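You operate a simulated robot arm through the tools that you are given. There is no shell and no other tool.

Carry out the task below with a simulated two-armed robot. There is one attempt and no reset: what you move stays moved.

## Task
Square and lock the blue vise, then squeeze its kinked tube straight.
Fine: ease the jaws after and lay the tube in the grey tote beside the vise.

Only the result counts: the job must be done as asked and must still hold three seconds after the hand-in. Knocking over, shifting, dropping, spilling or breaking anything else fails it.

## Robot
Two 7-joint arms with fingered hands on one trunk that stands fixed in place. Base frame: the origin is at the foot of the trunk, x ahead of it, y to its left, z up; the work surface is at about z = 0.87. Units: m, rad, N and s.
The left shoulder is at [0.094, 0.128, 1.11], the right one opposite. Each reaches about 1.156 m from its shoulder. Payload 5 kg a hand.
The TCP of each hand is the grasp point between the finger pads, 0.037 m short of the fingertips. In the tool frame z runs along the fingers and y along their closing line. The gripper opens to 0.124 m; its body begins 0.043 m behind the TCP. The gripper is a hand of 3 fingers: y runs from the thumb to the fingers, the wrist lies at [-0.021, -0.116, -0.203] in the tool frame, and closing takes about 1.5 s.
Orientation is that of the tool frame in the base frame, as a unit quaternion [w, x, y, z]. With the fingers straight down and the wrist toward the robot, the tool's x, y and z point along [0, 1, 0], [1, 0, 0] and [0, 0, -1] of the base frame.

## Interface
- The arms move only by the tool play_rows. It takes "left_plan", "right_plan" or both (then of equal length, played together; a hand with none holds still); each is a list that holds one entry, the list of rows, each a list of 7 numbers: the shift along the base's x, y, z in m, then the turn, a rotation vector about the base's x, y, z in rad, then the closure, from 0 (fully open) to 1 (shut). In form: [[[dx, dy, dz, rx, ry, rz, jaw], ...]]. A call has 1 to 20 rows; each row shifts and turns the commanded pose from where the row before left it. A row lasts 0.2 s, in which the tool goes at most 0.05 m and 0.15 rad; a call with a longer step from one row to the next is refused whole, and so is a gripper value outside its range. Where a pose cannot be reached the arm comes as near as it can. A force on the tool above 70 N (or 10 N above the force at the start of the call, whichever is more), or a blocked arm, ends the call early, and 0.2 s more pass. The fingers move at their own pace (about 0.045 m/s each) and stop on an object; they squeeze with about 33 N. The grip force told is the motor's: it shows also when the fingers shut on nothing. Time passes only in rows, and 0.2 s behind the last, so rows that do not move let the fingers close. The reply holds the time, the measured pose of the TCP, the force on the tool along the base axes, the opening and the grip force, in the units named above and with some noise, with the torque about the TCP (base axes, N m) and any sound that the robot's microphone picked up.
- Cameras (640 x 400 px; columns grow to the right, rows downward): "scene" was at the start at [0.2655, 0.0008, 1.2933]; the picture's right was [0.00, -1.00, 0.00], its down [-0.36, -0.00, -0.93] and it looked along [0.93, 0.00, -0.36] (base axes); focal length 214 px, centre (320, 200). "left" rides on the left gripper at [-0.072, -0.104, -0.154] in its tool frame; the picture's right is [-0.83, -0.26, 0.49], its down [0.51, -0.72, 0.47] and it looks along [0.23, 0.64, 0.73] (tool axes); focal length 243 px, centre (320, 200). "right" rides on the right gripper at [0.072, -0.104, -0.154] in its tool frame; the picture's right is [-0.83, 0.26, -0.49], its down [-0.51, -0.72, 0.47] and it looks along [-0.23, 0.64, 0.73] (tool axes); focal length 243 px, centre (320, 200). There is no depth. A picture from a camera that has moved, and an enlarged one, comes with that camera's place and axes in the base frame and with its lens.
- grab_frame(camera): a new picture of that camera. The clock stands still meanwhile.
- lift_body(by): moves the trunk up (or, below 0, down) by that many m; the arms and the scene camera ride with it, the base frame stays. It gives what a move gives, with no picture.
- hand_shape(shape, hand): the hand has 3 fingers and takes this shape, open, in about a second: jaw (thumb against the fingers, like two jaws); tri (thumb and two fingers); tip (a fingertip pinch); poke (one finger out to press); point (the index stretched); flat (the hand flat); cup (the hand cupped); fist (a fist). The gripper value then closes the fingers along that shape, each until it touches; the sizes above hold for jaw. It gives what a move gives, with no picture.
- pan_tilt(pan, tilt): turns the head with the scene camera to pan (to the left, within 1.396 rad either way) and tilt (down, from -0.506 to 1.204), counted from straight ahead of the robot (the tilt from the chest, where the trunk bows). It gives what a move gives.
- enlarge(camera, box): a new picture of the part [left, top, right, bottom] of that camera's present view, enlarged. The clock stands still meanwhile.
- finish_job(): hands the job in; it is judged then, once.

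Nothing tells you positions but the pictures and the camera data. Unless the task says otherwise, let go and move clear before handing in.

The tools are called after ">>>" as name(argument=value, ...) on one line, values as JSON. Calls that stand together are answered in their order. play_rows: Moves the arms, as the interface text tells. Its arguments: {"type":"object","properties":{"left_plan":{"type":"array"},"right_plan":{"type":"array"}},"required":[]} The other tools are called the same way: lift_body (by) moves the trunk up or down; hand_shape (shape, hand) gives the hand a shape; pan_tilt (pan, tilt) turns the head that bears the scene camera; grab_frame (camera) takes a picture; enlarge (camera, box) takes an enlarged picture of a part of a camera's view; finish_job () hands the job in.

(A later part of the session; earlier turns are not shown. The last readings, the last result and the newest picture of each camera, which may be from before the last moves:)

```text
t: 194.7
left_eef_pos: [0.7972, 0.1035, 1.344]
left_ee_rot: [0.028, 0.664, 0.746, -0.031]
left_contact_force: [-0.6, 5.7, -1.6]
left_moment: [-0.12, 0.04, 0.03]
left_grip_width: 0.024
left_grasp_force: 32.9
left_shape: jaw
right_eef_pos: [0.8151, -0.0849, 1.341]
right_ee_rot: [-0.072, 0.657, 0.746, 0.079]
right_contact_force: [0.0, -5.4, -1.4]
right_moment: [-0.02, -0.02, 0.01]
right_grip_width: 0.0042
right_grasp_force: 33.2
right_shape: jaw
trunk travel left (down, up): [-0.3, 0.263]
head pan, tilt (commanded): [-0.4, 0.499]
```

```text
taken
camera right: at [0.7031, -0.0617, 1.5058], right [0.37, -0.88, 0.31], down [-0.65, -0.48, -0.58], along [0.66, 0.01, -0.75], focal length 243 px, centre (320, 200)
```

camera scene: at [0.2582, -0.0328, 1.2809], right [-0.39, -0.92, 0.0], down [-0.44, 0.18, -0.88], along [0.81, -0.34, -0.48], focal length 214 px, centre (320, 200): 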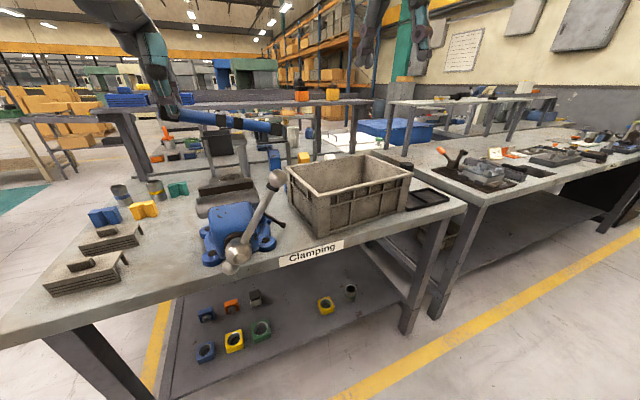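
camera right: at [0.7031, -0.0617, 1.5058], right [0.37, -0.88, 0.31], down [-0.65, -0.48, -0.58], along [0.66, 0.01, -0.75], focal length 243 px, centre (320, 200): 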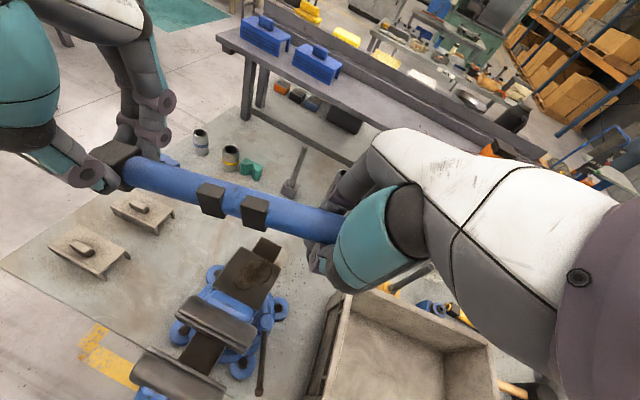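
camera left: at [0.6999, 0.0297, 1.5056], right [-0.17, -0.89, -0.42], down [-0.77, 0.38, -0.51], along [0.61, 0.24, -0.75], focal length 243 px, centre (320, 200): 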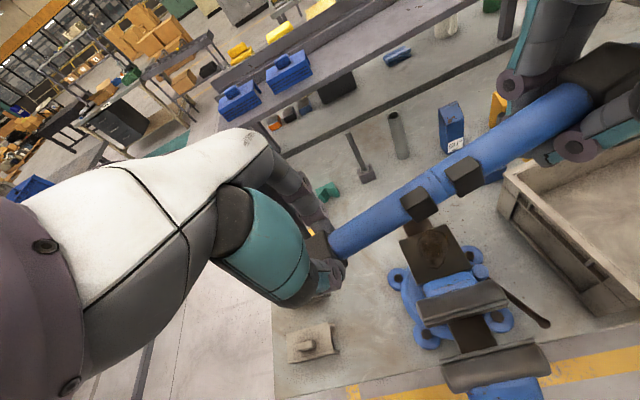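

Load between hands is now small and both hold. I'll open the left hand and lift it off; if the tube swings in the right hand there is clear space below.

>>> play_rows(left_plan=[[[0, 0, 0, 0, 0, 0, 0.8], [0, 0, 0, 0, 0, 0, 0.6], [0, 0, 0, 0, 0, 0, 0.4], [0, 0, 0, 0, 0, 0, 0.2], [0, 0, 0, 0, 0, 0, 0], [0, 0, 0, 0, 0, 0, 0], [0, 0, 0, 0, 0, 0, 0], [0, 0, 0, 0, 0, 0, 0]]], right_plan=[[[0, 0, 0, 0, 0, 0, 1], [0, 0, 0, 0, 0, 0, 1], [0, 0, 0, 0, 0, 0, 1], [0, 0, 0, 0, 0, 0, 1], [0, 0, 0, 0, 0, 0, 1], [0, 0, 0, 0, 0, 0, 1], [0, 0, 0, 0, 0, 0, 1], [0, 0, 0, 0, 0, 0, 1]]])

>>> grab_frame(camera="right")

>>> grab_frame(camera="left")

>>> grab_frame(camera="scene")

```text
t: 196.5
left_eef_pos: [0.7964, 0.1019, 1.3454]
left_ee_rot: [0.029, 0.665, 0.746, -0.032]
left_contact_force: [-0.7, 0.2, 0.0]
left_moment: [0.03, -0.02, 0.0]
left_grip_width: 0.1236
left_grasp_force: 0.1
left_shape: jaw
right_eef_pos: [0.813, -0.0848, 1.3419]
right_ee_rot: [-0.073, 0.657, 0.747, 0.079]
right_contact_force: [1.1, -0.5, 0.0]
right_moment: [-0.03, 0.01, 0.01]
right_grip_width: 0.0039
right_grasp_force: 33.1
right_shape: jaw
trunk travel left (down, up): [-0.3, 0.263]
head pan, tilt (commanded): [-0.4, 0.499]
```

```text
taken
camera right: at [0.7021, -0.0605, 1.506], right [0.37, -0.88, 0.31], down [-0.65, -0.48, -0.58], along [0.66, 0.01, -0.75], focal length 243 px, centre (320, 200)
```

right: 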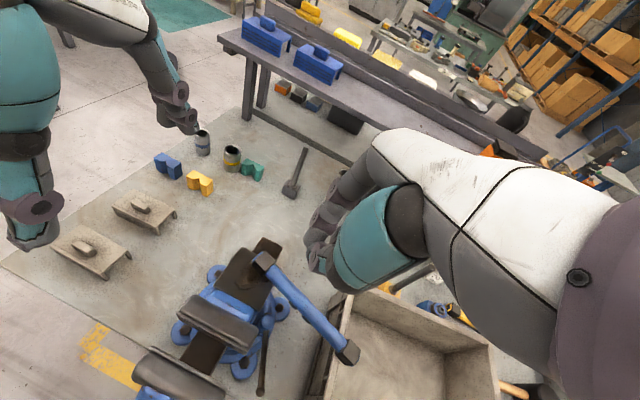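

```text
taken
camera left: at [0.7011, 0.0309, 1.505], right [-0.17, -0.89, -0.42], down [-0.77, 0.38, -0.51], along [0.61, 0.24, -0.75], focal length 243 px, centre (320, 200)
```

left: 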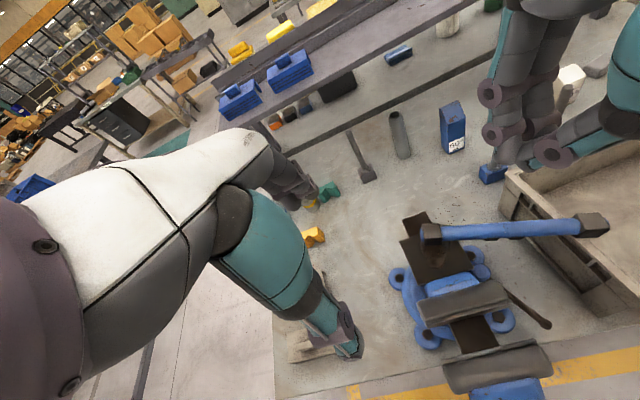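

```text
taken
camera scene: at [0.2563, -0.0349, 1.2813], right [-0.39, -0.92, 0.0], down [-0.44, 0.19, -0.88], along [0.81, -0.34, -0.48], focal length 214 px, centre (320, 200)
```

scene: 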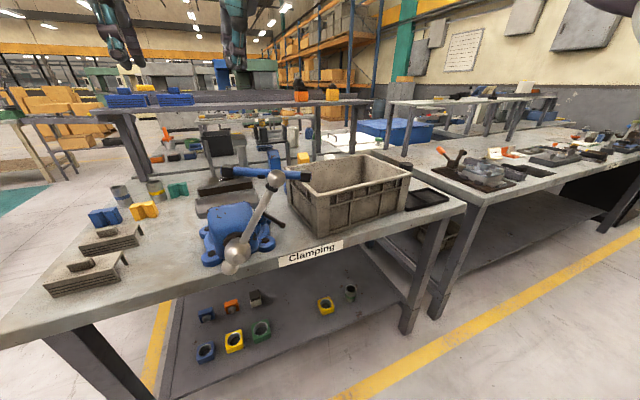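

The tube slipped from the right hand but landed safely, bridging from the vise's anvil to the tote's left rim. I'll look at exactly how it lies before touching anything.

>>> enlarge(camera="left", box=[380, 150, 640, 330])

>>> enlarge(camera="right", box=[170, 220, 430, 400])

>>> enlarge(camera="scene", box=[190, 130, 420, 280])

```text
2.22 times, centred on (510, 240) of left
camera zoom: at [0.7011, 0.0309, 1.505], right [-0.17, -0.89, -0.42], down [-0.77, 0.38, -0.51], along [0.61, 0.24, -0.75], focal length 539 px, centre (-102, 111)
```

zoom: 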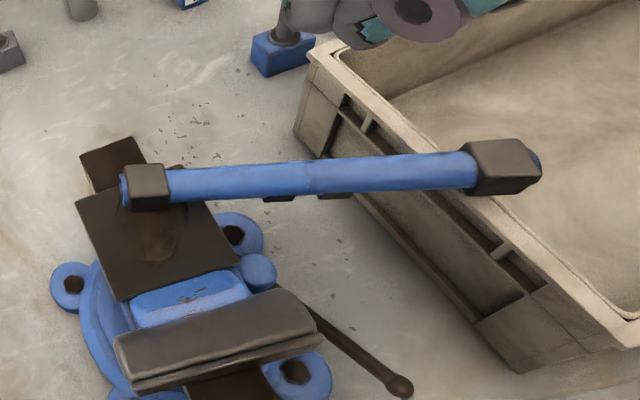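

```text
2.22 times, centred on (300, 310) of right
camera zoom: at [0.7021, -0.0605, 1.506], right [0.37, -0.88, 0.31], down [-0.65, -0.48, -0.58], along [0.66, 0.01, -0.75], focal length 539 px, centre (364, -44)
```

zoom: 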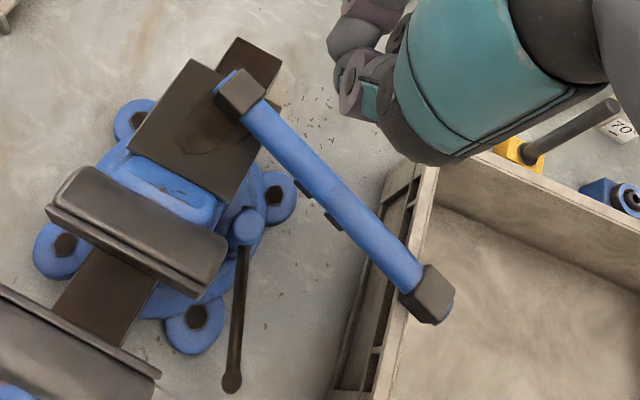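

```text
2.67 times, centred on (305, 205) of scene
camera zoom: at [0.2563, -0.0349, 1.2813], right [-0.39, -0.92, 0.0], down [-0.44, 0.19, -0.88], along [0.81, -0.34, -0.48], focal length 572 px, centre (360, 187)
```

zoom: 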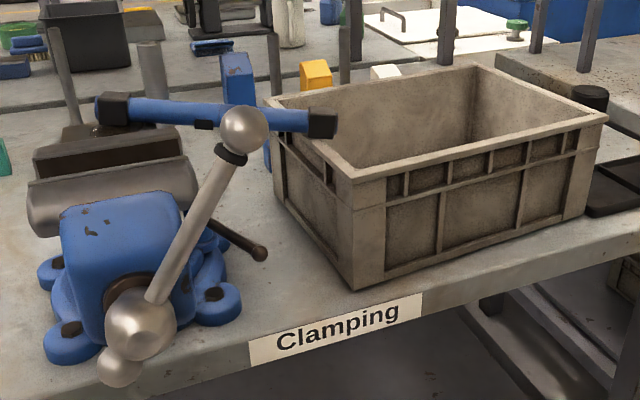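

The tube is straight and rests stably: collar B on the anvil (≈0.905, -0.014), collar A on the tote rim (≈0.828, -0.228, 1.04). The collar grip worked well before, so I'll grip collar A with the right hand from above, 28 mm high like the left hand did. First I retreat the left hand and reposition the right.

>>> play_rows(left_plan=[[[0, 0.01, 0.02, 0, 0, 0, 0], [-0.01, 0.03, 0.02, 0, 0, 0, 0], [-0.01, 0.04, 0, 0, 0, 0, 0], [-0.02, 0.04, 0, 0, 0, 0, 0], [-0.02, 0.04, 0, 0, 0, 0, 0], [0, 0, 0, 0, 0, 0, 0], [0, 0, 0, 0, 0, 0, 0], [0, 0, 0, 0, 0, 0, 0]]], right_plan=[[[0, -0.01, 0, -0.07, 0, -0.06, 0.5], [0.002, -0.02, 0, -0.07, 0, -0.06, 0], [0.002, -0.025, 0, -0.07, 0, -0.06, 0], [0.003, -0.025, -0.01, 0, 0, -0.1, 0], [0.003, -0.025, -0.02, 0, 0, -0.1, 0], [0.003, -0.025, -0.03, 0, 0, -0.1, 0], [0.002, -0.013, -0.03, 0, 0, 0, 0], [0, 0, -0.03, 0, 0, 0, 0]]])

>>> grab_frame(camera="right")

>>> enlarge(camera="scene", box=[190, 60, 420, 240])

```text
t: 198.3
left_eef_pos: [0.7366, 0.2685, 1.3854]
left_ee_rot: [0.029, 0.665, 0.745, -0.032]
left_contact_force: [0.6, 0.8, -0.1]
left_moment: [-0.03, 0.0, 0.04]
left_grip_width: 0.1239
left_grasp_force: 0.1
left_shape: jaw
left hand out of reach, approached as far as the arm can: row 1
right_eef_pos: [0.8292, -0.2275, 1.2219]
right_ee_rot: [0.005, 0.82, 0.573, 0.006]
right_contact_force: [-0.4, -0.5, -0.1]
right_moment: [-0.01, -0.02, -0.02]
right_grip_width: 0.1236
right_grasp_force: 0.1
right_shape: jaw
trunk travel left (down, up): [-0.3, 0.263]
head pan, tilt (commanded): [-0.4, 0.499]
```

```text
taken
camera right: at [0.7549, -0.1237, 1.3758], right [-0.05, -0.87, 0.49], down [-0.84, -0.23, -0.48], along [0.53, -0.44, -0.72], focal length 243 px, centre (320, 200)
```

right: 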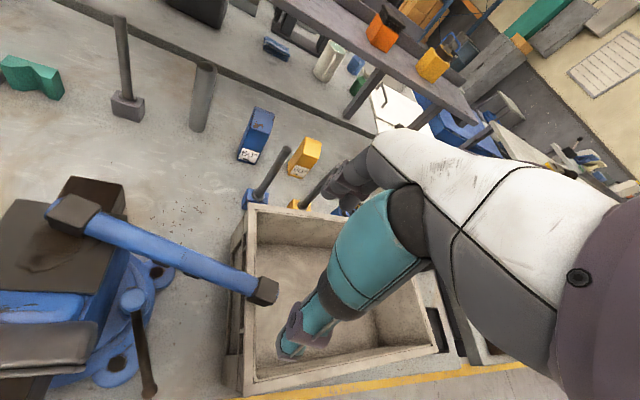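

```text
2.22 times, centred on (305, 150) of scene
camera zoom: at [0.2561, -0.0345, 1.2814], right [-0.39, -0.92, 0.0], down [-0.44, 0.19, -0.88], along [0.81, -0.34, -0.48], focal length 477 px, centre (353, 311)
```

zoom: 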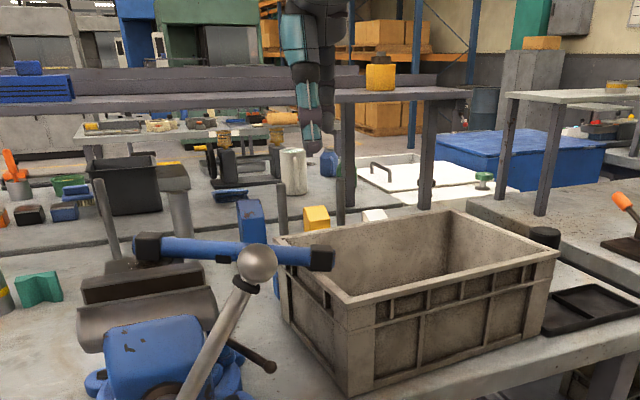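

>>> play_rows(right_plan=[[[0.001, -0.002, -0.04, 0, 0, 0.045, 0], [0.001, -0.0025, -0.045, 0, 0, 0.045, 0], [0, 0, -0.035, 0, 0, 0, 0]]])

>>> grab_frame(camera="right")

>>> enlarge(camera="scene", box=[190, 60, 420, 240])

```text
t: 199.1
left_eef_pos: [0.7366, 0.2683, 1.3851]
left_ee_rot: [0.028, 0.665, 0.746, -0.032]
left_contact_force: [0.4, -0.1, -0.4]
left_moment: [0.0, -0.02, 0.0]
left_grip_width: 0.1238
left_grasp_force: 0.0
left_shape: jaw
right_eef_pos: [0.8307, -0.2318, 1.1005]
right_ee_rot: [0.005, 0.793, 0.61, 0.005]
right_contact_force: [1.3, 0.4, -0.1]
right_moment: [-0.01, 0.02, 0.01]
right_grip_width: 0.1239
right_grasp_force: 0.0
right_shape: jaw
trunk travel left (down, up): [-0.3, 0.263]
head pan, tilt (commanded): [-0.4, 0.499]
```

```text
taken
camera right: at [0.7466, -0.1362, 1.2548], right [0.03, -0.87, 0.49], down [-0.82, -0.3, -0.48], along [0.57, -0.39, -0.72], focal length 243 px, centre (320, 200)
```

right: 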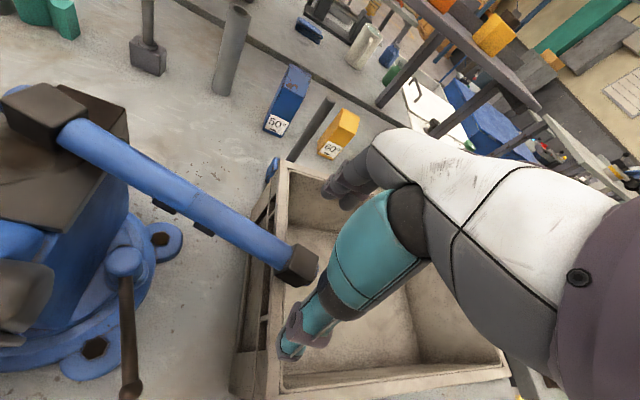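

```text
2.22 times, centred on (305, 150) of scene
camera zoom: at [0.257, -0.0347, 1.2812], right [-0.39, -0.92, 0.0], down [-0.44, 0.19, -0.88], along [0.81, -0.34, -0.48], focal length 477 px, centre (353, 311)
```

zoom: 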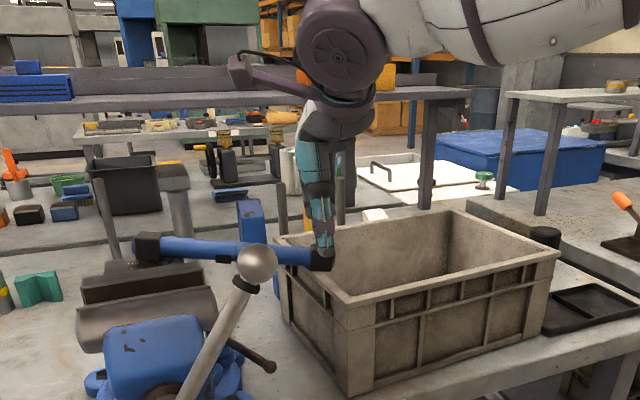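

>>> play_rows(right_plan=[[[-0.002, 0.002, -0.018, 0, 0, 0, 0], [0, 0, -0.013, 0, 0, 0, 0], [0, 0, 0, 0, 0, 0, 0.4], [0, 0, 0, 0, 0, 0, 0.6], [0, 0, 0, 0, 0, 0, 0.8], [0, 0, 0, 0, 0, 0, 1], [0, 0, 0, 0, 0, 0, 1], [0, 0, 0, 0, 0, 0, 1], [0, 0, 0, 0, 0, 0, 1], [0, 0, 0, 0, 0, 0, 1]]])

>>> grab_frame(camera="right")

>>> enlarge(camera="scene", box=[190, 60, 420, 240])

```text
t: 201.3
left_eef_pos: [0.7364, 0.2694, 1.3848]
left_ee_rot: [0.028, 0.665, 0.746, -0.033]
left_contact_force: [0.8, -0.5, -0.5]
left_moment: [0.01, 0.01, 0.02]
left_grip_width: 0.1236
left_grasp_force: 0.2
left_shape: jaw
right_eef_pos: [0.8287, -0.2291, 1.0702]
right_ee_rot: [0.004, 0.793, 0.609, 0.005]
right_contact_force: [-0.3, 0.5, 0.2]
right_moment: [0.01, 0.02, -0.01]
right_grip_width: 0.025
right_grasp_force: 33.0
right_shape: jaw
trunk travel left (down, up): [-0.3, 0.263]
head pan, tilt (commanded): [-0.4, 0.499]
```

```text
taken
camera right: at [0.7447, -0.1331, 1.2249], right [0.03, -0.87, 0.49], down [-0.82, -0.3, -0.48], along [0.57, -0.39, -0.72], focal length 243 px, centre (320, 200)
```

right: 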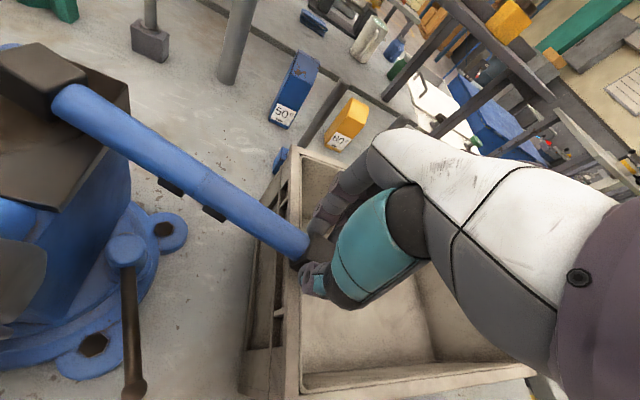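

```text
2.22 times, centred on (305, 150) of scene
camera zoom: at [0.2564, -0.035, 1.2813], right [-0.39, -0.92, 0.0], down [-0.44, 0.19, -0.88], along [0.81, -0.34, -0.48], focal length 477 px, centre (353, 311)
```

zoom: 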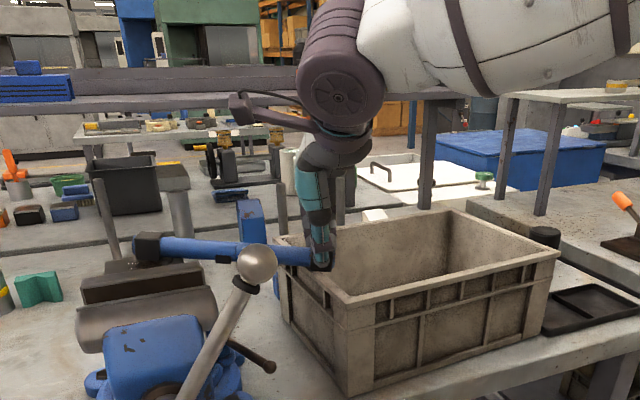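

The grip reads 25 mm at 33 N, the same as the good collar hold before. I'll lift slowly and check the far end comes off the anvil.

>>> play_rows(right_plan=[[[0, 0, 0.008, 0, 0, 0, 1], [0, 0, 0.012, 0, 0, 0, 1], [0, 0, 0.015, 0, 0, 0, 1], [0, 0, 0.018, 0, 0, 0, 1]]])

>>> grab_frame(camera="right")

>>> enlarge(camera="scene", box=[190, 60, 420, 240])

```text
t: 202.3
left_eef_pos: [0.7358, 0.2683, 1.3858]
left_ee_rot: [0.03, 0.665, 0.746, -0.031]
left_contact_force: [-0.5, 0.2, -0.9]
left_moment: [-0.01, -0.02, 0.02]
left_grip_width: 0.124
left_grasp_force: 0.0
left_shape: jaw
right_eef_pos: [0.8283, -0.2316, 1.1247]
right_ee_rot: [0.006, 0.793, 0.609, 0.007]
right_contact_force: [0.1, -0.1, -1.9]
right_moment: [-0.2, 0.09, -0.02]
right_grip_width: 0.0249
right_grasp_force: 33.4
right_shape: jaw
trunk travel left (down, up): [-0.3, 0.263]
head pan, tilt (commanded): [-0.4, 0.499]
```

```text
taken
camera right: at [0.745, -0.1346, 1.2791], right [0.03, -0.87, 0.49], down [-0.82, -0.3, -0.48], along [0.57, -0.39, -0.72], focal length 243 px, centre (320, 200)
```

right: 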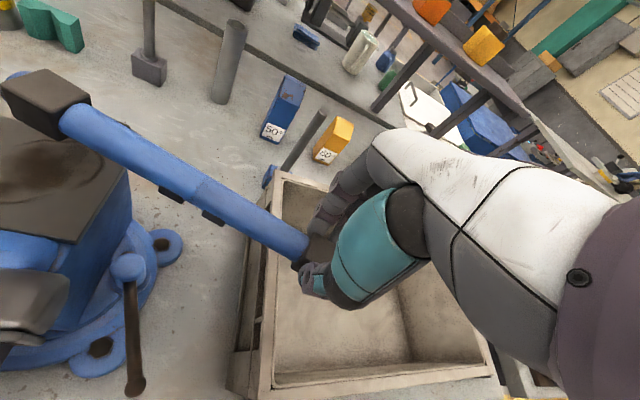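

```text
2.22 times, centred on (305, 150) of scene
camera zoom: at [0.256, -0.0347, 1.2814], right [-0.39, -0.92, 0.0], down [-0.44, 0.19, -0.88], along [0.81, -0.34, -0.48], focal length 477 px, centre (353, 311)
```

zoom: 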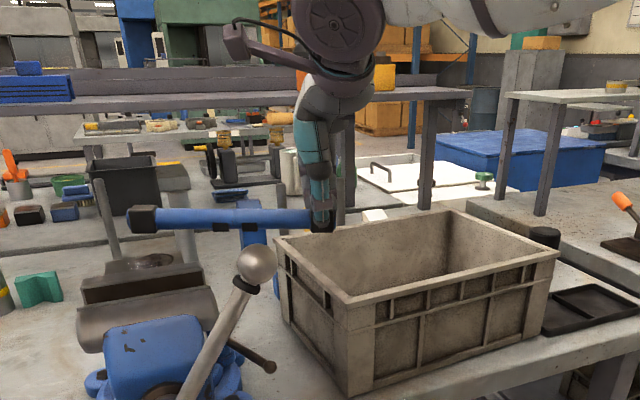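

Lifted cleanly: the tube is level in the right hand, clear of the anvil and rim. I'll carry it across over the tote, rotating it to align with the tote's long side.

>>> play_rows(right_plan=[[[0, -0.005, 0.015, 0, 0, 0, 1], [0.002, -0.012, 0.015, 0, 0, 0.02, 1], [0.004, -0.022, 0.01, 0, 0, 0.035, 1], [0.005, -0.027, 0, 0, 0, 0.035, 1], [0.005, -0.027, 0, 0, 0, 0.035, 1], [0.005, -0.027, 0, 0, 0, 0.035, 1], [0.005, -0.027, 0, 0, 0, 0.035, 1], [0.005, -0.027, 0, 0, 0, 0.035, 1], [0.005, -0.027, 0, 0, 0, 0.035, 1], [0.005, -0.027, 0, 0, 0, 0.035, 1], [0.004, -0.025, 0, 0, 0, 0.035, 1], [0.002, -0.02, 0, 0, 0, 0.02, 1], [0, -0.01, 0, 0, 0, 0, 1]]])

>>> grab_frame(camera="right")

>>> pan_tilt(pan=-0.4, tilt=0.6)

>>> grab_frame(camera="scene")

```text
t: 205.1
left_eef_pos: [0.7365, 0.2683, 1.3849]
left_ee_rot: [0.029, 0.665, 0.745, -0.032]
left_contact_force: [0.0, 0.7, -0.9]
left_moment: [0.0, 0.01, 0.0]
left_grip_width: 0.1237
left_grasp_force: 0.0
left_shape: jaw
right_eef_pos: [0.8773, -0.5137, 1.1624]
right_ee_rot: [0.003, 0.672, 0.74, 0.006]
right_contact_force: [-0.6, 0.0, -1.9]
right_moment: [-0.24, -0.03, 0.0]
right_grip_width: 0.0249
right_grasp_force: 33.0
right_shape: jaw
trunk travel left (down, up): [-0.3, 0.263]
head pan, tilt (commanded): [-0.4, 0.499]
```

```text
taken
camera right: at [0.7643, -0.4531, 1.3162], right [0.33, -0.8, 0.49], down [-0.66, -0.57, -0.48], along [0.67, -0.17, -0.72], focal length 243 px, centre (320, 200)
```

right: 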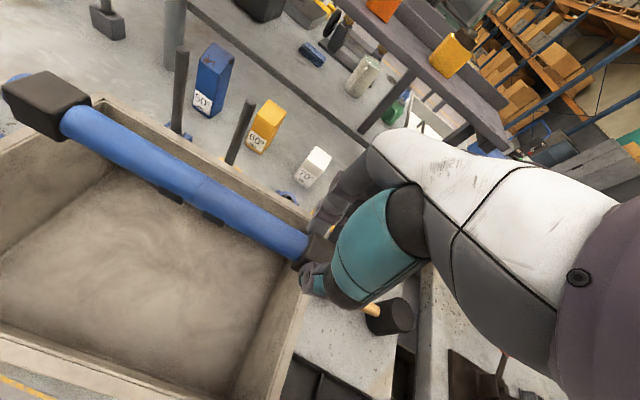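

```text
t: 205.8
left_eef_pos: [0.7359, 0.2686, 1.3854]
left_ee_rot: [0.029, 0.665, 0.745, -0.033]
left_contact_force: [0.3, 0.7, 0.2]
left_moment: [0.0, -0.01, -0.04]
left_grip_width: 0.1238
left_grasp_force: 0.1
left_shape: jaw
right_eef_pos: [0.877, -0.5128, 1.1624]
right_ee_rot: [0.004, 0.673, 0.74, 0.006]
right_contact_force: [-0.4, 0.2, -2.0]
right_moment: [-0.24, -0.03, -0.01]
right_grip_width: 0.0249
right_grasp_force: 32.6
right_shape: jaw
trunk travel left (down, up): [-0.3, 0.263]
head pan, tilt (commanded): [-0.4, 0.6]
```

```text
taken
camera scene: at [0.2542, -0.0339, 1.2722], right [-0.39, -0.92, 0.0], down [-0.52, 0.22, -0.83], along [0.76, -0.32, -0.56], focal length 214 px, centre (320, 200)
```

scene: 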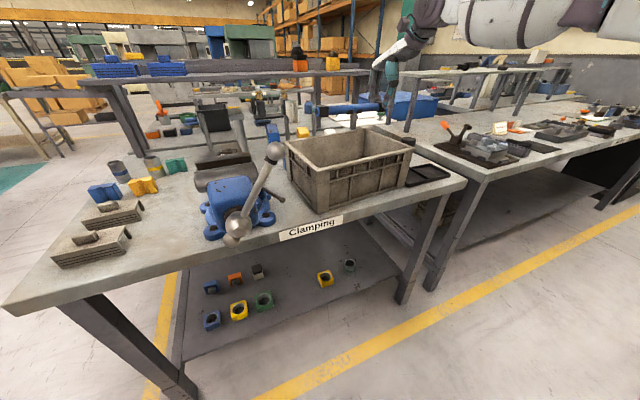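

The tote's inside is only ~30 cm long (y −0.232…−0.536) by ~20 cm, so I'll place the 27 cm tube slightly diagonally: shift the hand a little left and turn it ~12° more, still above the rim, then check.

>>> play_rows(right_plan=[[[0.004, 0.008, 0, 0, 0, 0.05, 1], [0.004, 0.008, 0, 0, 0, 0.05, 1], [0.004, 0.008, 0, 0, 0, 0.05, 1], [0.003, 0.008, 0, 0, 0, 0.056, 1], [0, 0, 0, 0, 0, 0, 1]]])

>>> grab_frame(camera="right")

>>> enlarge(camera="scene", box=[250, 60, 450, 230])

```text
t: 207.0
left_eef_pos: [0.7354, 0.2688, 1.3856]
left_ee_rot: [0.029, 0.665, 0.746, -0.031]
left_contact_force: [0.3, 0.4, 0.6]
left_moment: [0.02, -0.03, -0.01]
left_grip_width: 0.1238
left_grasp_force: 0.1
left_shape: jaw
right_eef_pos: [0.8916, -0.4813, 1.1633]
right_ee_rot: [0.003, 0.593, 0.805, 0.006]
right_contact_force: [-0.4, 0.4, -2.3]
right_moment: [-0.19, -0.06, -0.04]
right_grip_width: 0.0249
right_grasp_force: 32.8
right_shape: jaw
trunk travel left (down, up): [-0.3, 0.263]
head pan, tilt (commanded): [-0.4, 0.6]
```

```text
taken
camera right: at [0.7691, -0.445, 1.3175], right [0.49, -0.72, 0.49], down [-0.53, -0.69, -0.48], along [0.69, -0.03, -0.72], focal length 243 px, centre (320, 200)
```

right: 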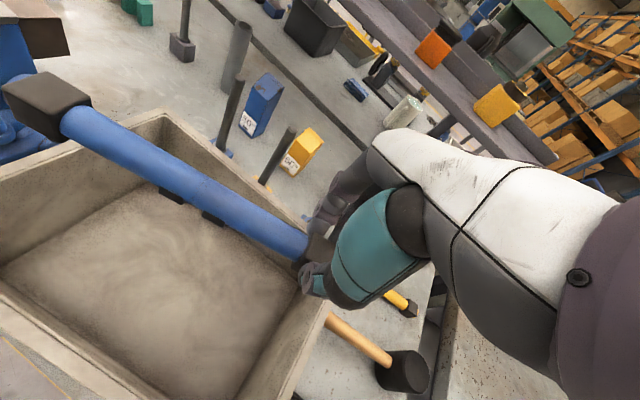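

```text
2.35 times, centred on (350, 145) of scene
camera zoom: at [0.2539, -0.034, 1.2723], right [-0.39, -0.92, 0.0], down [-0.52, 0.22, -0.83], along [0.76, -0.32, -0.56], focal length 505 px, centre (249, 329)
```

zoom: 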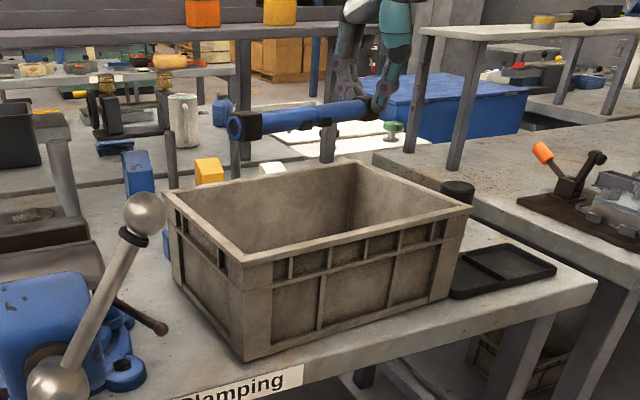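

>>> play_rows(right_plan=[[[0, 0, -0.025, 0, 0, 0, 1], [0, 0, -0.03, 0, 0, 0, 1], [0, 0, -0.02, 0, 0, 0, 1]]])

>>> grab_frame(camera="right")

>>> enlarge(camera="scene", box=[250, 90, 450, 230])

>>> enlarge(camera="left", box=[400, 100, 640, 400])

```text
t: 207.8
left_eef_pos: [0.7357, 0.269, 1.3858]
left_ee_rot: [0.029, 0.665, 0.745, -0.032]
left_contact_force: [0.1, 0.2, 0.4]
left_moment: [-0.01, 0.01, 0.01]
left_grip_width: 0.1238
left_grasp_force: 0.1
left_shape: jaw
right_eef_pos: [0.8903, -0.4811, 1.088]
right_ee_rot: [0.004, 0.592, 0.806, 0.007]
right_contact_force: [0.8, 0.7, -1.6]
right_moment: [-0.15, -0.03, -0.03]
right_grip_width: 0.0252
right_grasp_force: 33.1
right_shape: jaw
trunk travel left (down, up): [-0.3, 0.263]
head pan, tilt (commanded): [-0.4, 0.6]
```

```text
taken
camera right: at [0.7679, -0.4439, 1.2426], right [0.49, -0.72, 0.49], down [-0.53, -0.69, -0.48], along [0.69, -0.03, -0.72], focal length 243 px, centre (320, 200)
```

right: 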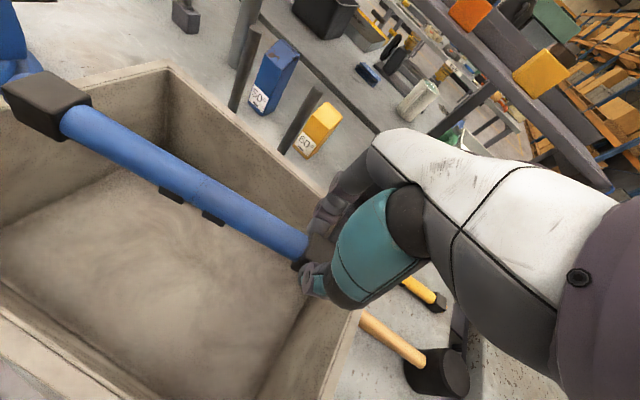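

```text
2.86 times, centred on (350, 160) of scene
camera zoom: at [0.2543, -0.034, 1.2722], right [-0.39, -0.92, 0.0], down [-0.52, 0.22, -0.82], along [0.76, -0.32, -0.57], focal length 613 px, centre (234, 314)
```

zoom: 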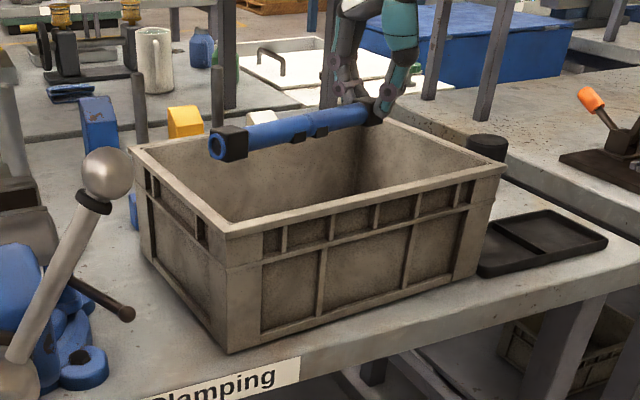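

```text
1.33 times, centred on (520, 250) of left
camera zoom: at [0.6411, 0.1977, 1.5457], right [-0.17, -0.89, -0.42], down [-0.77, 0.38, -0.51], along [0.61, 0.24, -0.75], focal length 324 px, centre (53, 133)
```

zoom: 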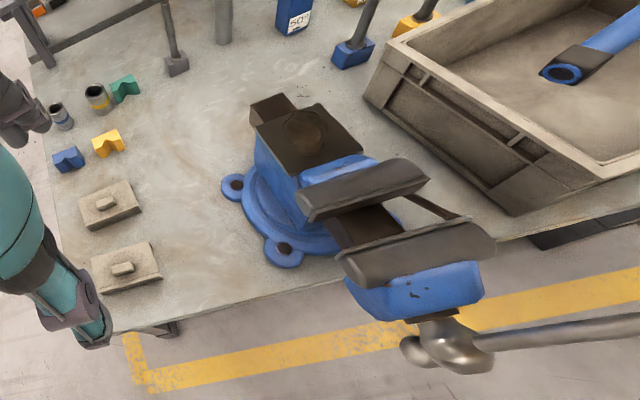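

Everything lines up inside the tote opening. I'll lower the tube gently toward the tote floor, watching the forces.

>>> play_rows(right_plan=[[[0, 0, -0.025, 0, 0, 0, 1], [0, 0, -0.025, 0, 0, 0, 1], [0, 0, -0.025, 0, 0, 0, 1], [0, 0, -0.02, 0, 0, 0, 1], [0, 0, -0.015, 0, 0, 0, 1]]])

>>> grab_frame(camera="right")

>>> enlarge(camera="scene", box=[250, 90, 450, 230])

```text
t: 209.0
left_eef_pos: [0.7351, 0.2685, 1.3848]
left_ee_rot: [0.028, 0.665, 0.746, -0.031]
left_contact_force: [0.1, 0.3, 0.0]
left_moment: [0.0, 0.0, -0.02]
left_grip_width: 0.1237
left_grasp_force: 0.1
left_shape: jaw
right_eef_pos: [0.8903, -0.4805, 0.9782]
right_ee_rot: [0.003, 0.593, 0.805, 0.006]
right_contact_force: [-0.2, 0.2, -2.6]
right_moment: [-0.2, -0.03, -0.01]
right_grip_width: 0.0252
right_grasp_force: 32.9
right_shape: jaw
trunk travel left (down, up): [-0.3, 0.263]
head pan, tilt (commanded): [-0.4, 0.6]
```

```text
taken
camera right: at [0.768, -0.4442, 1.132], right [0.49, -0.72, 0.49], down [-0.53, -0.69, -0.48], along [0.69, -0.03, -0.72], focal length 243 px, centre (320, 200)
```

right: 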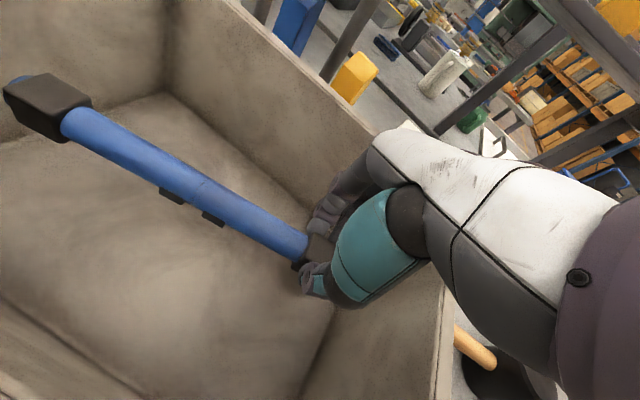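

```text
2.86 times, centred on (350, 160) of scene
camera zoom: at [0.2544, -0.0342, 1.2721], right [-0.39, -0.92, 0.0], down [-0.52, 0.22, -0.82], along [0.76, -0.32, -0.57], focal length 613 px, centre (234, 314)
```

zoom: 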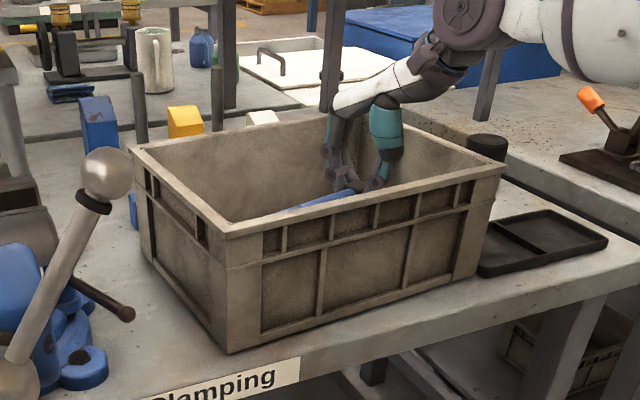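

>>> play_rows(right_plan=[[[0, 0, -0.012, 0, 0, 0, 1], [0, 0, -0.01, 0, 0, 0, 1], [0, 0, -0.008, 0, 0, 0, 1]]])

>>> grab_frame(camera="right")

```text
t: 209.8
left_eef_pos: [0.7362, 0.2687, 1.3853]
left_ee_rot: [0.029, 0.665, 0.746, -0.031]
left_contact_force: [-0.6, -0.7, 0.7]
left_moment: [-0.03, -0.02, -0.01]
left_grip_width: 0.124
left_grasp_force: 0.2
left_shape: jaw
right_eef_pos: [0.891, -0.4807, 0.9476]
right_ee_rot: [0.003, 0.593, 0.805, 0.007]
right_contact_force: [-0.4, -0.4, -1.9]
right_moment: [-0.2, -0.06, 0.03]
right_grip_width: 0.0251
right_grasp_force: 33.3
right_shape: jaw
trunk travel left (down, up): [-0.3, 0.263]
head pan, tilt (commanded): [-0.4, 0.6]
```

```text
taken
camera right: at [0.7682, -0.4446, 1.1022], right [0.49, -0.72, 0.49], down [-0.53, -0.69, -0.48], along [0.69, -0.03, -0.72], focal length 243 px, centre (320, 200)
```

right: 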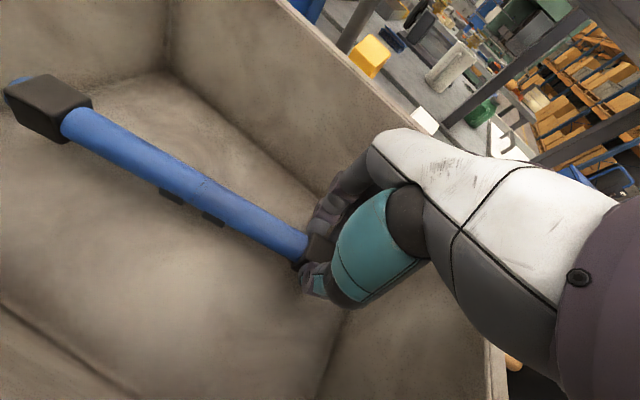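

>>> play_rows(right_plan=[[[0, 0, -0.007, 0, 0, 0, 1], [0, 0, -0.006, 0, 0, 0, 1], [0, 0, -0.004, 0, 0, 0, 1]]])

>>> grab_frame(camera="right")

```text
t: 210.6
left_eef_pos: [0.7348, 0.2677, 1.3851]
left_ee_rot: [0.029, 0.664, 0.746, -0.032]
left_contact_force: [0.1, 0.5, -0.2]
left_moment: [0.01, 0.0, 0.03]
left_grip_width: 0.1239
left_grasp_force: 0.1
left_shape: jaw
right_eef_pos: [0.8914, -0.4804, 0.9314]
right_ee_rot: [0.004, 0.594, 0.805, 0.007]
right_contact_force: [-0.9, 0.4, -1.0]
right_moment: [-0.18, -0.03, -0.03]
right_grip_width: 0.0249
right_grasp_force: 33.2
right_shape: jaw
trunk travel left (down, up): [-0.3, 0.263]
head pan, tilt (commanded): [-0.4, 0.6]
```

```text
taken
camera right: at [0.7685, -0.444, 1.0852], right [0.49, -0.72, 0.49], down [-0.53, -0.69, -0.48], along [0.69, -0.03, -0.72], focal length 243 px, centre (320, 200)
```

right: 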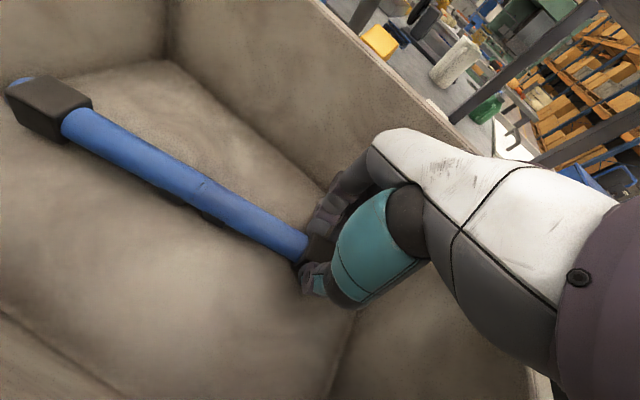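

>>> play_rows(right_plan=[[[0, 0, -0.004, 0, 0, 0, 1], [0, 0, -0.004, 0, 0, 0, 1]]])

>>> grab_frame(camera="right")

```text
t: 211.2
left_eef_pos: [0.7348, 0.2694, 1.3863]
left_ee_rot: [0.029, 0.665, 0.746, -0.031]
left_contact_force: [0.2, 0.1, 0.3]
left_moment: [-0.02, 0.04, 0.0]
left_grip_width: 0.1237
left_grasp_force: 0.1
left_shape: jaw
right_eef_pos: [0.8894, -0.4806, 0.9264]
right_ee_rot: [0.004, 0.594, 0.805, 0.008]
right_contact_force: [-0.6, -0.9, 9.9]
right_moment: [-0.19, -0.22, 0.01]
right_grip_width: 0.0253
right_grasp_force: 33.4
right_shape: jaw
trunk travel left (down, up): [-0.3, 0.263]
head pan, tilt (commanded): [-0.4, 0.6]
```

```text
taken
camera right: at [0.7674, -0.4438, 1.0799], right [0.49, -0.72, 0.5], down [-0.53, -0.69, -0.49], along [0.69, -0.03, -0.72], focal length 243 px, centre (320, 200)
```

right: 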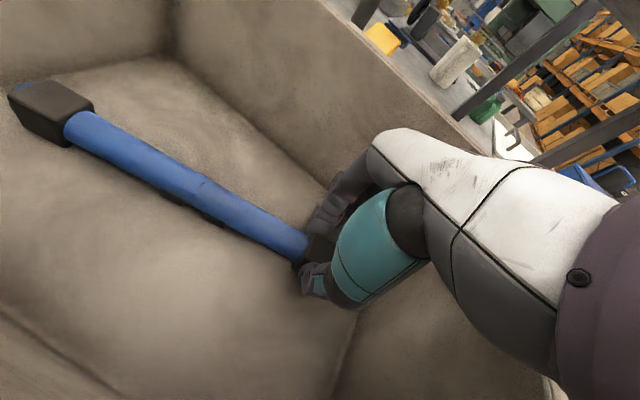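

Contact with the tote floor (10 N). I'll ease up 2 mm and open the hand just enough to let go, then look.

>>> play_rows(right_plan=[[[0, 0, 0.002, 0, 0, 0, 1], [0, 0, 0, 0, 0, 0, 0.8], [0, 0, 0, 0, 0, 0, 0.7], [0, 0, 0, 0, 0, 0, 0.6], [0, 0, 0, 0, 0, 0, 0.5], [0, 0, 0, 0, 0, 0, 0.5], [0, 0, 0, 0, 0, 0, 0.5]]])

>>> grab_frame(camera="right")

```text
t: 212.8
left_eef_pos: [0.7356, 0.2682, 1.3851]
left_ee_rot: [0.03, 0.664, 0.746, -0.032]
left_contact_force: [0.2, 0.1, 0.1]
left_moment: [-0.02, -0.01, 0.05]
left_grip_width: 0.1237
left_grasp_force: 0.0
left_shape: jaw
right_eef_pos: [0.8909, -0.4802, 0.9264]
right_ee_rot: [0.003, 0.593, 0.805, 0.006]
right_contact_force: [0.4, 0.3, -0.8]
right_moment: [0.0, 0.02, 0.0]
right_grip_width: 0.0615
right_grasp_force: 0.0
right_shape: jaw
trunk travel left (down, up): [-0.3, 0.263]
head pan, tilt (commanded): [-0.4, 0.6]
```

```text
taken
camera right: at [0.7682, -0.4442, 1.0795], right [0.49, -0.72, 0.49], down [-0.53, -0.69, -0.48], along [0.69, -0.03, -0.72], focal length 243 px, centre (320, 200)
```

right: 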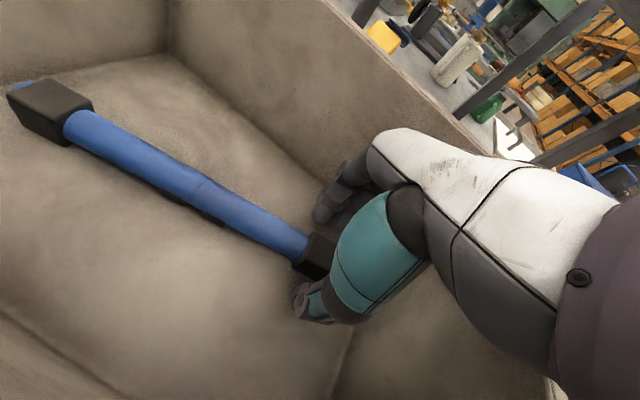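

Released, with the tube lying on the tote floor. Now I lift the right hand straight up and clear.

>>> play_rows(right_plan=[[[0, 0, 0.015, 0, 0, 0, 0.5], [0, 0, 0.02, 0, 0, 0, 0.5], [0, 0, 0.03, 0, 0, 0, 0.5], [0, 0, 0.04, 0, 0, 0, 0.5], [0, 0, 0.045, 0, 0, 0, 0.5], [0, 0, 0.045, 0, 0, 0, 0.5], [0, 0, 0.045, 0, 0, 0, 0.5], [0, 0, 0.045, 0, 0, 0, 0.5], [0, 0, 0.045, 0, 0, 0, 0.5]]])

>>> grab_frame(camera="right")

>>> grab_frame(camera="scene")

>>> enlarge(camera="right", box=[0, 100, 340, 330])

```text
t: 214.8
left_eef_pos: [0.7352, 0.2708, 1.3857]
left_ee_rot: [0.029, 0.665, 0.746, -0.033]
left_contact_force: [-0.5, 0.1, 0.0]
left_moment: [-0.06, 0.02, 0.03]
left_grip_width: 0.1236
left_grasp_force: 0.0
left_shape: jaw
right_eef_pos: [0.8911, -0.4813, 1.2548]
right_ee_rot: [0.003, 0.592, 0.806, 0.007]
right_contact_force: [0.0, 0.0, 0.2]
right_moment: [-0.01, 0.0, 0.03]
right_grip_width: 0.0616
right_grasp_force: 0.0
right_shape: jaw
trunk travel left (down, up): [-0.3, 0.263]
head pan, tilt (commanded): [-0.4, 0.6]
```

```text
taken
camera right: at [0.7679, -0.4443, 1.4092], right [0.49, -0.72, 0.49], down [-0.53, -0.7, -0.48], along [0.69, -0.03, -0.72], focal length 243 px, centre (320, 200)
```

right: 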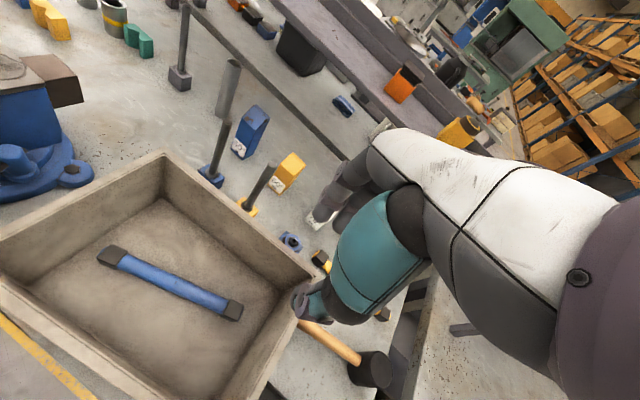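

```text
taken
camera scene: at [0.2534, -0.0327, 1.2724], right [-0.39, -0.92, 0.0], down [-0.52, 0.22, -0.83], along [0.76, -0.32, -0.56], focal length 214 px, centre (320, 200)
```

scene: 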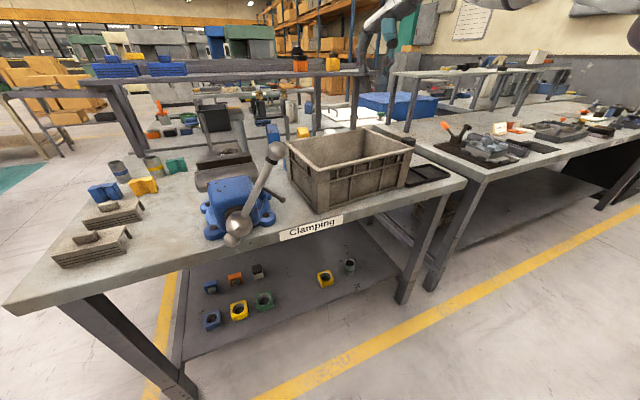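

```text
1.74 times, centred on (170, 215) of right
camera zoom: at [0.7679, -0.4443, 1.4092], right [0.49, -0.72, 0.49], down [-0.53, -0.7, -0.48], along [0.69, -0.03, -0.72], focal length 422 px, centre (581, 174)
```

zoom: 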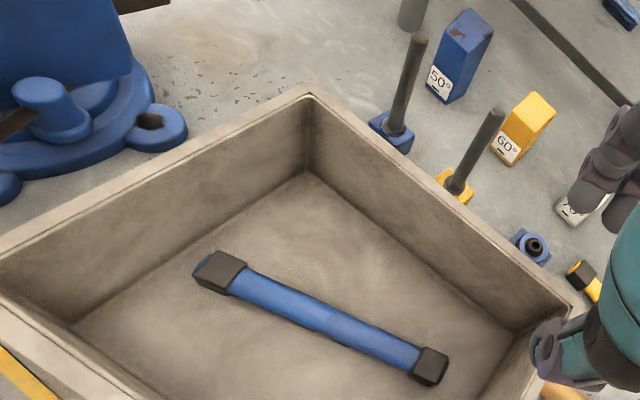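

The tube lies straight inside the grey tote. I'll move both hands well clear and then verify the vise (square, lever locked, jaws open) and that the tote and other items haven't moved.

>>> play_rows(right_plan=[[[0, 0, 0.03, 0, 0, 0, 0.3], [-0.02, 0, 0.03, 0, 0, 0, 0], [-0.03, 0.01, 0.02, 0, 0, -0.06, 0], [-0.035, 0.015, 0, 0, 0, -0.06, 0], [-0.035, 0.02, 0, 0, 0, -0.06, 0], [-0.035, 0.02, 0, 0, 0, -0.06, 0], [-0.03, 0.02, 0, 0, 0, -0.06, 0]]])

>>> pan_tilt(pan=0.0, tilt=0.55)

>>> grab_frame(camera="scene")

>>> enlarge(camera="scene", box=[330, 130, 430, 230])

>>> enlarge(camera="scene", box=[290, 135, 370, 185])

>>> grab_frame(camera="right")

```text
t: 216.4
left_eef_pos: [0.7344, 0.2698, 1.3859]
left_ee_rot: [0.03, 0.665, 0.746, -0.032]
left_contact_force: [-0.8, 0.6, -0.2]
left_moment: [0.0, -0.02, 0.0]
left_grip_width: 0.1235
left_grasp_force: 0.1
left_shape: jaw
right_eef_pos: [0.7051, -0.396, 1.3364]
right_ee_rot: [0.005, 0.706, 0.708, 0.007]
right_contact_force: [-0.8, 0.7, -0.3]
right_moment: [-0.01, -0.07, 0.03]
right_grip_width: 0.1236
right_grasp_force: 0.0
right_shape: jaw
trunk travel left (down, up): [-0.3, 0.263]
head pan, tilt (commanded): [-0.4, 0.6]
```

```text
t: 217.2
left_eef_pos: [0.7351, 0.2682, 1.3853]
left_ee_rot: [0.03, 0.665, 0.746, -0.032]
left_contact_force: [-0.4, 0.2, 0.5]
left_moment: [-0.03, -0.01, -0.03]
left_grip_width: 0.1236
left_grasp_force: 0.0
left_shape: jaw
right_eef_pos: [0.708, -0.3977, 1.3348]
right_ee_rot: [0.004, 0.706, 0.708, 0.006]
right_contact_force: [-0.7, 0.1, 0.2]
right_moment: [0.01, 0.02, 0.0]
right_grip_width: 0.1237
right_grasp_force: 0.1
right_shape: jaw
trunk travel left (down, up): [-0.3, 0.263]
head pan, tilt (commanded): [0.0, 0.55]
```

```text
taken
camera scene: at [0.2626, 0.0002, 1.2767], right [0.0, -1.0, 0.0], down [-0.52, 0.0, -0.85], along [0.85, 0.0, -0.52], focal length 214 px, centre (320, 200)
```

scene: 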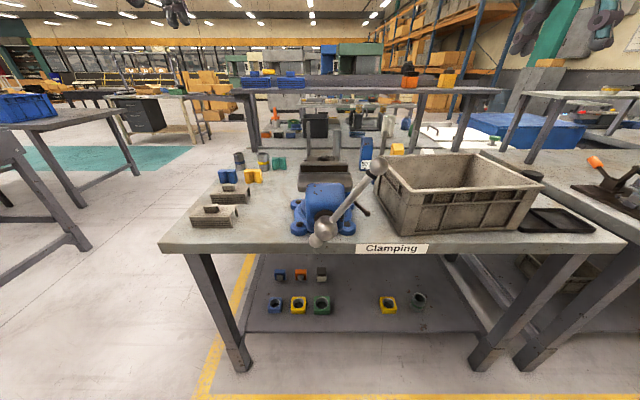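

```text
4.00 times, centred on (380, 180) of scene
camera zoom: at [0.2626, 0.0002, 1.2767], right [0.0, -1.0, 0.0], down [-0.52, 0.0, -0.85], along [0.85, 0.0, -0.52], focal length 858 px, centre (80, 280)
```

zoom: 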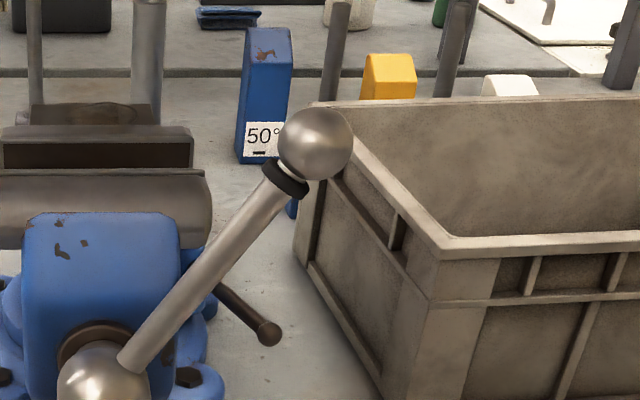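

```text
8.00 times, centred on (330, 160) of scene
camera zoom: at [0.2626, 0.0002, 1.2767], right [0.0, -1.0, 0.0], down [-0.52, 0.0, -0.85], along [0.85, 0.0, -0.52], focal length 1716 px, centre (240, 520)
```

zoom: 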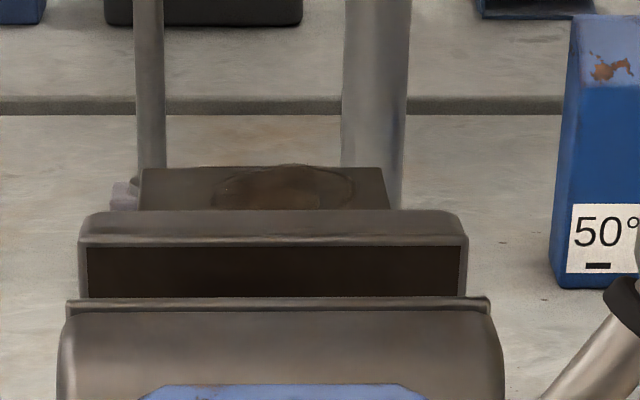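

```text
taken
camera right: at [0.6019, -0.3261, 1.4889], right [0.26, -0.83, 0.49], down [-0.71, -0.51, -0.48], along [0.65, -0.23, -0.72], focal length 243 px, centre (320, 200)
```

right: 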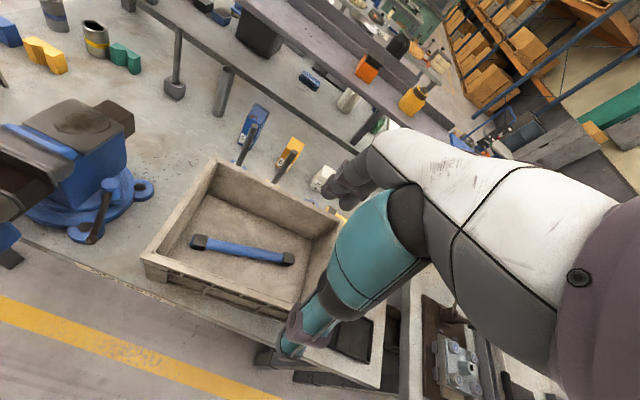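

>>> enlarge(camera="right", box=[170, 210, 320, 290])

>>> enlarge(camera="scene", box=[180, 130, 380, 250])

>>> enlarge(camera="right", box=[0, 60, 180, 270])

```text
4.27 times, centred on (245, 250) of right
camera zoom: at [0.6019, -0.3261, 1.4889], right [0.26, -0.83, 0.49], down [-0.71, -0.51, -0.48], along [0.65, -0.23, -0.72], focal length 1035 px, centre (640, -13)
```

zoom: 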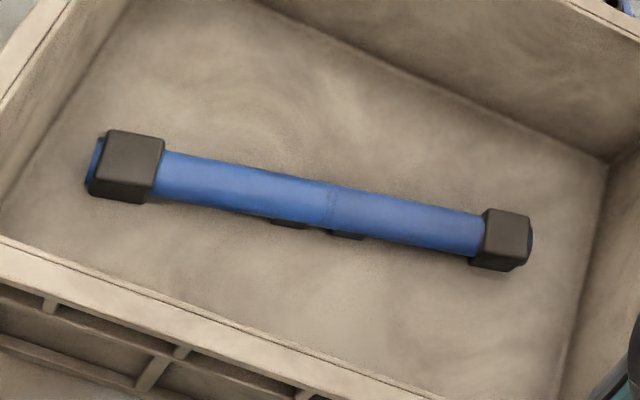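

```text
3.20 times, centred on (280, 190) of scene
camera zoom: at [0.2626, 0.0002, 1.2767], right [0.0, -1.0, 0.0], down [-0.52, 0.0, -0.85], along [0.85, 0.0, -0.52], focal length 686 px, centre (448, 232)
```

zoom: 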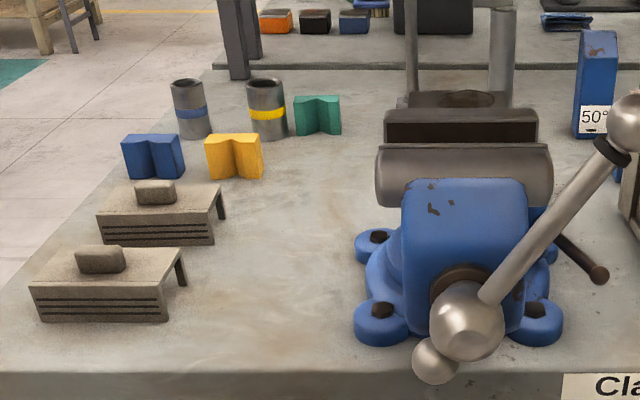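

```text
1.90 times, centred on (90, 165) of right
camera zoom: at [0.6019, -0.3261, 1.4889], right [0.26, -0.83, 0.49], down [-0.71, -0.51, -0.48], along [0.65, -0.23, -0.72], focal length 462 px, centre (758, 267)
```

zoom: 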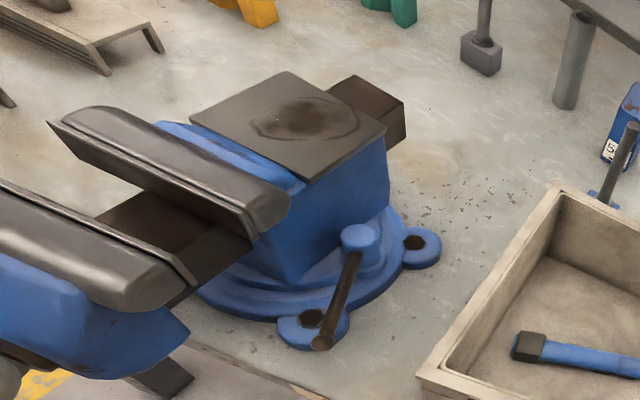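

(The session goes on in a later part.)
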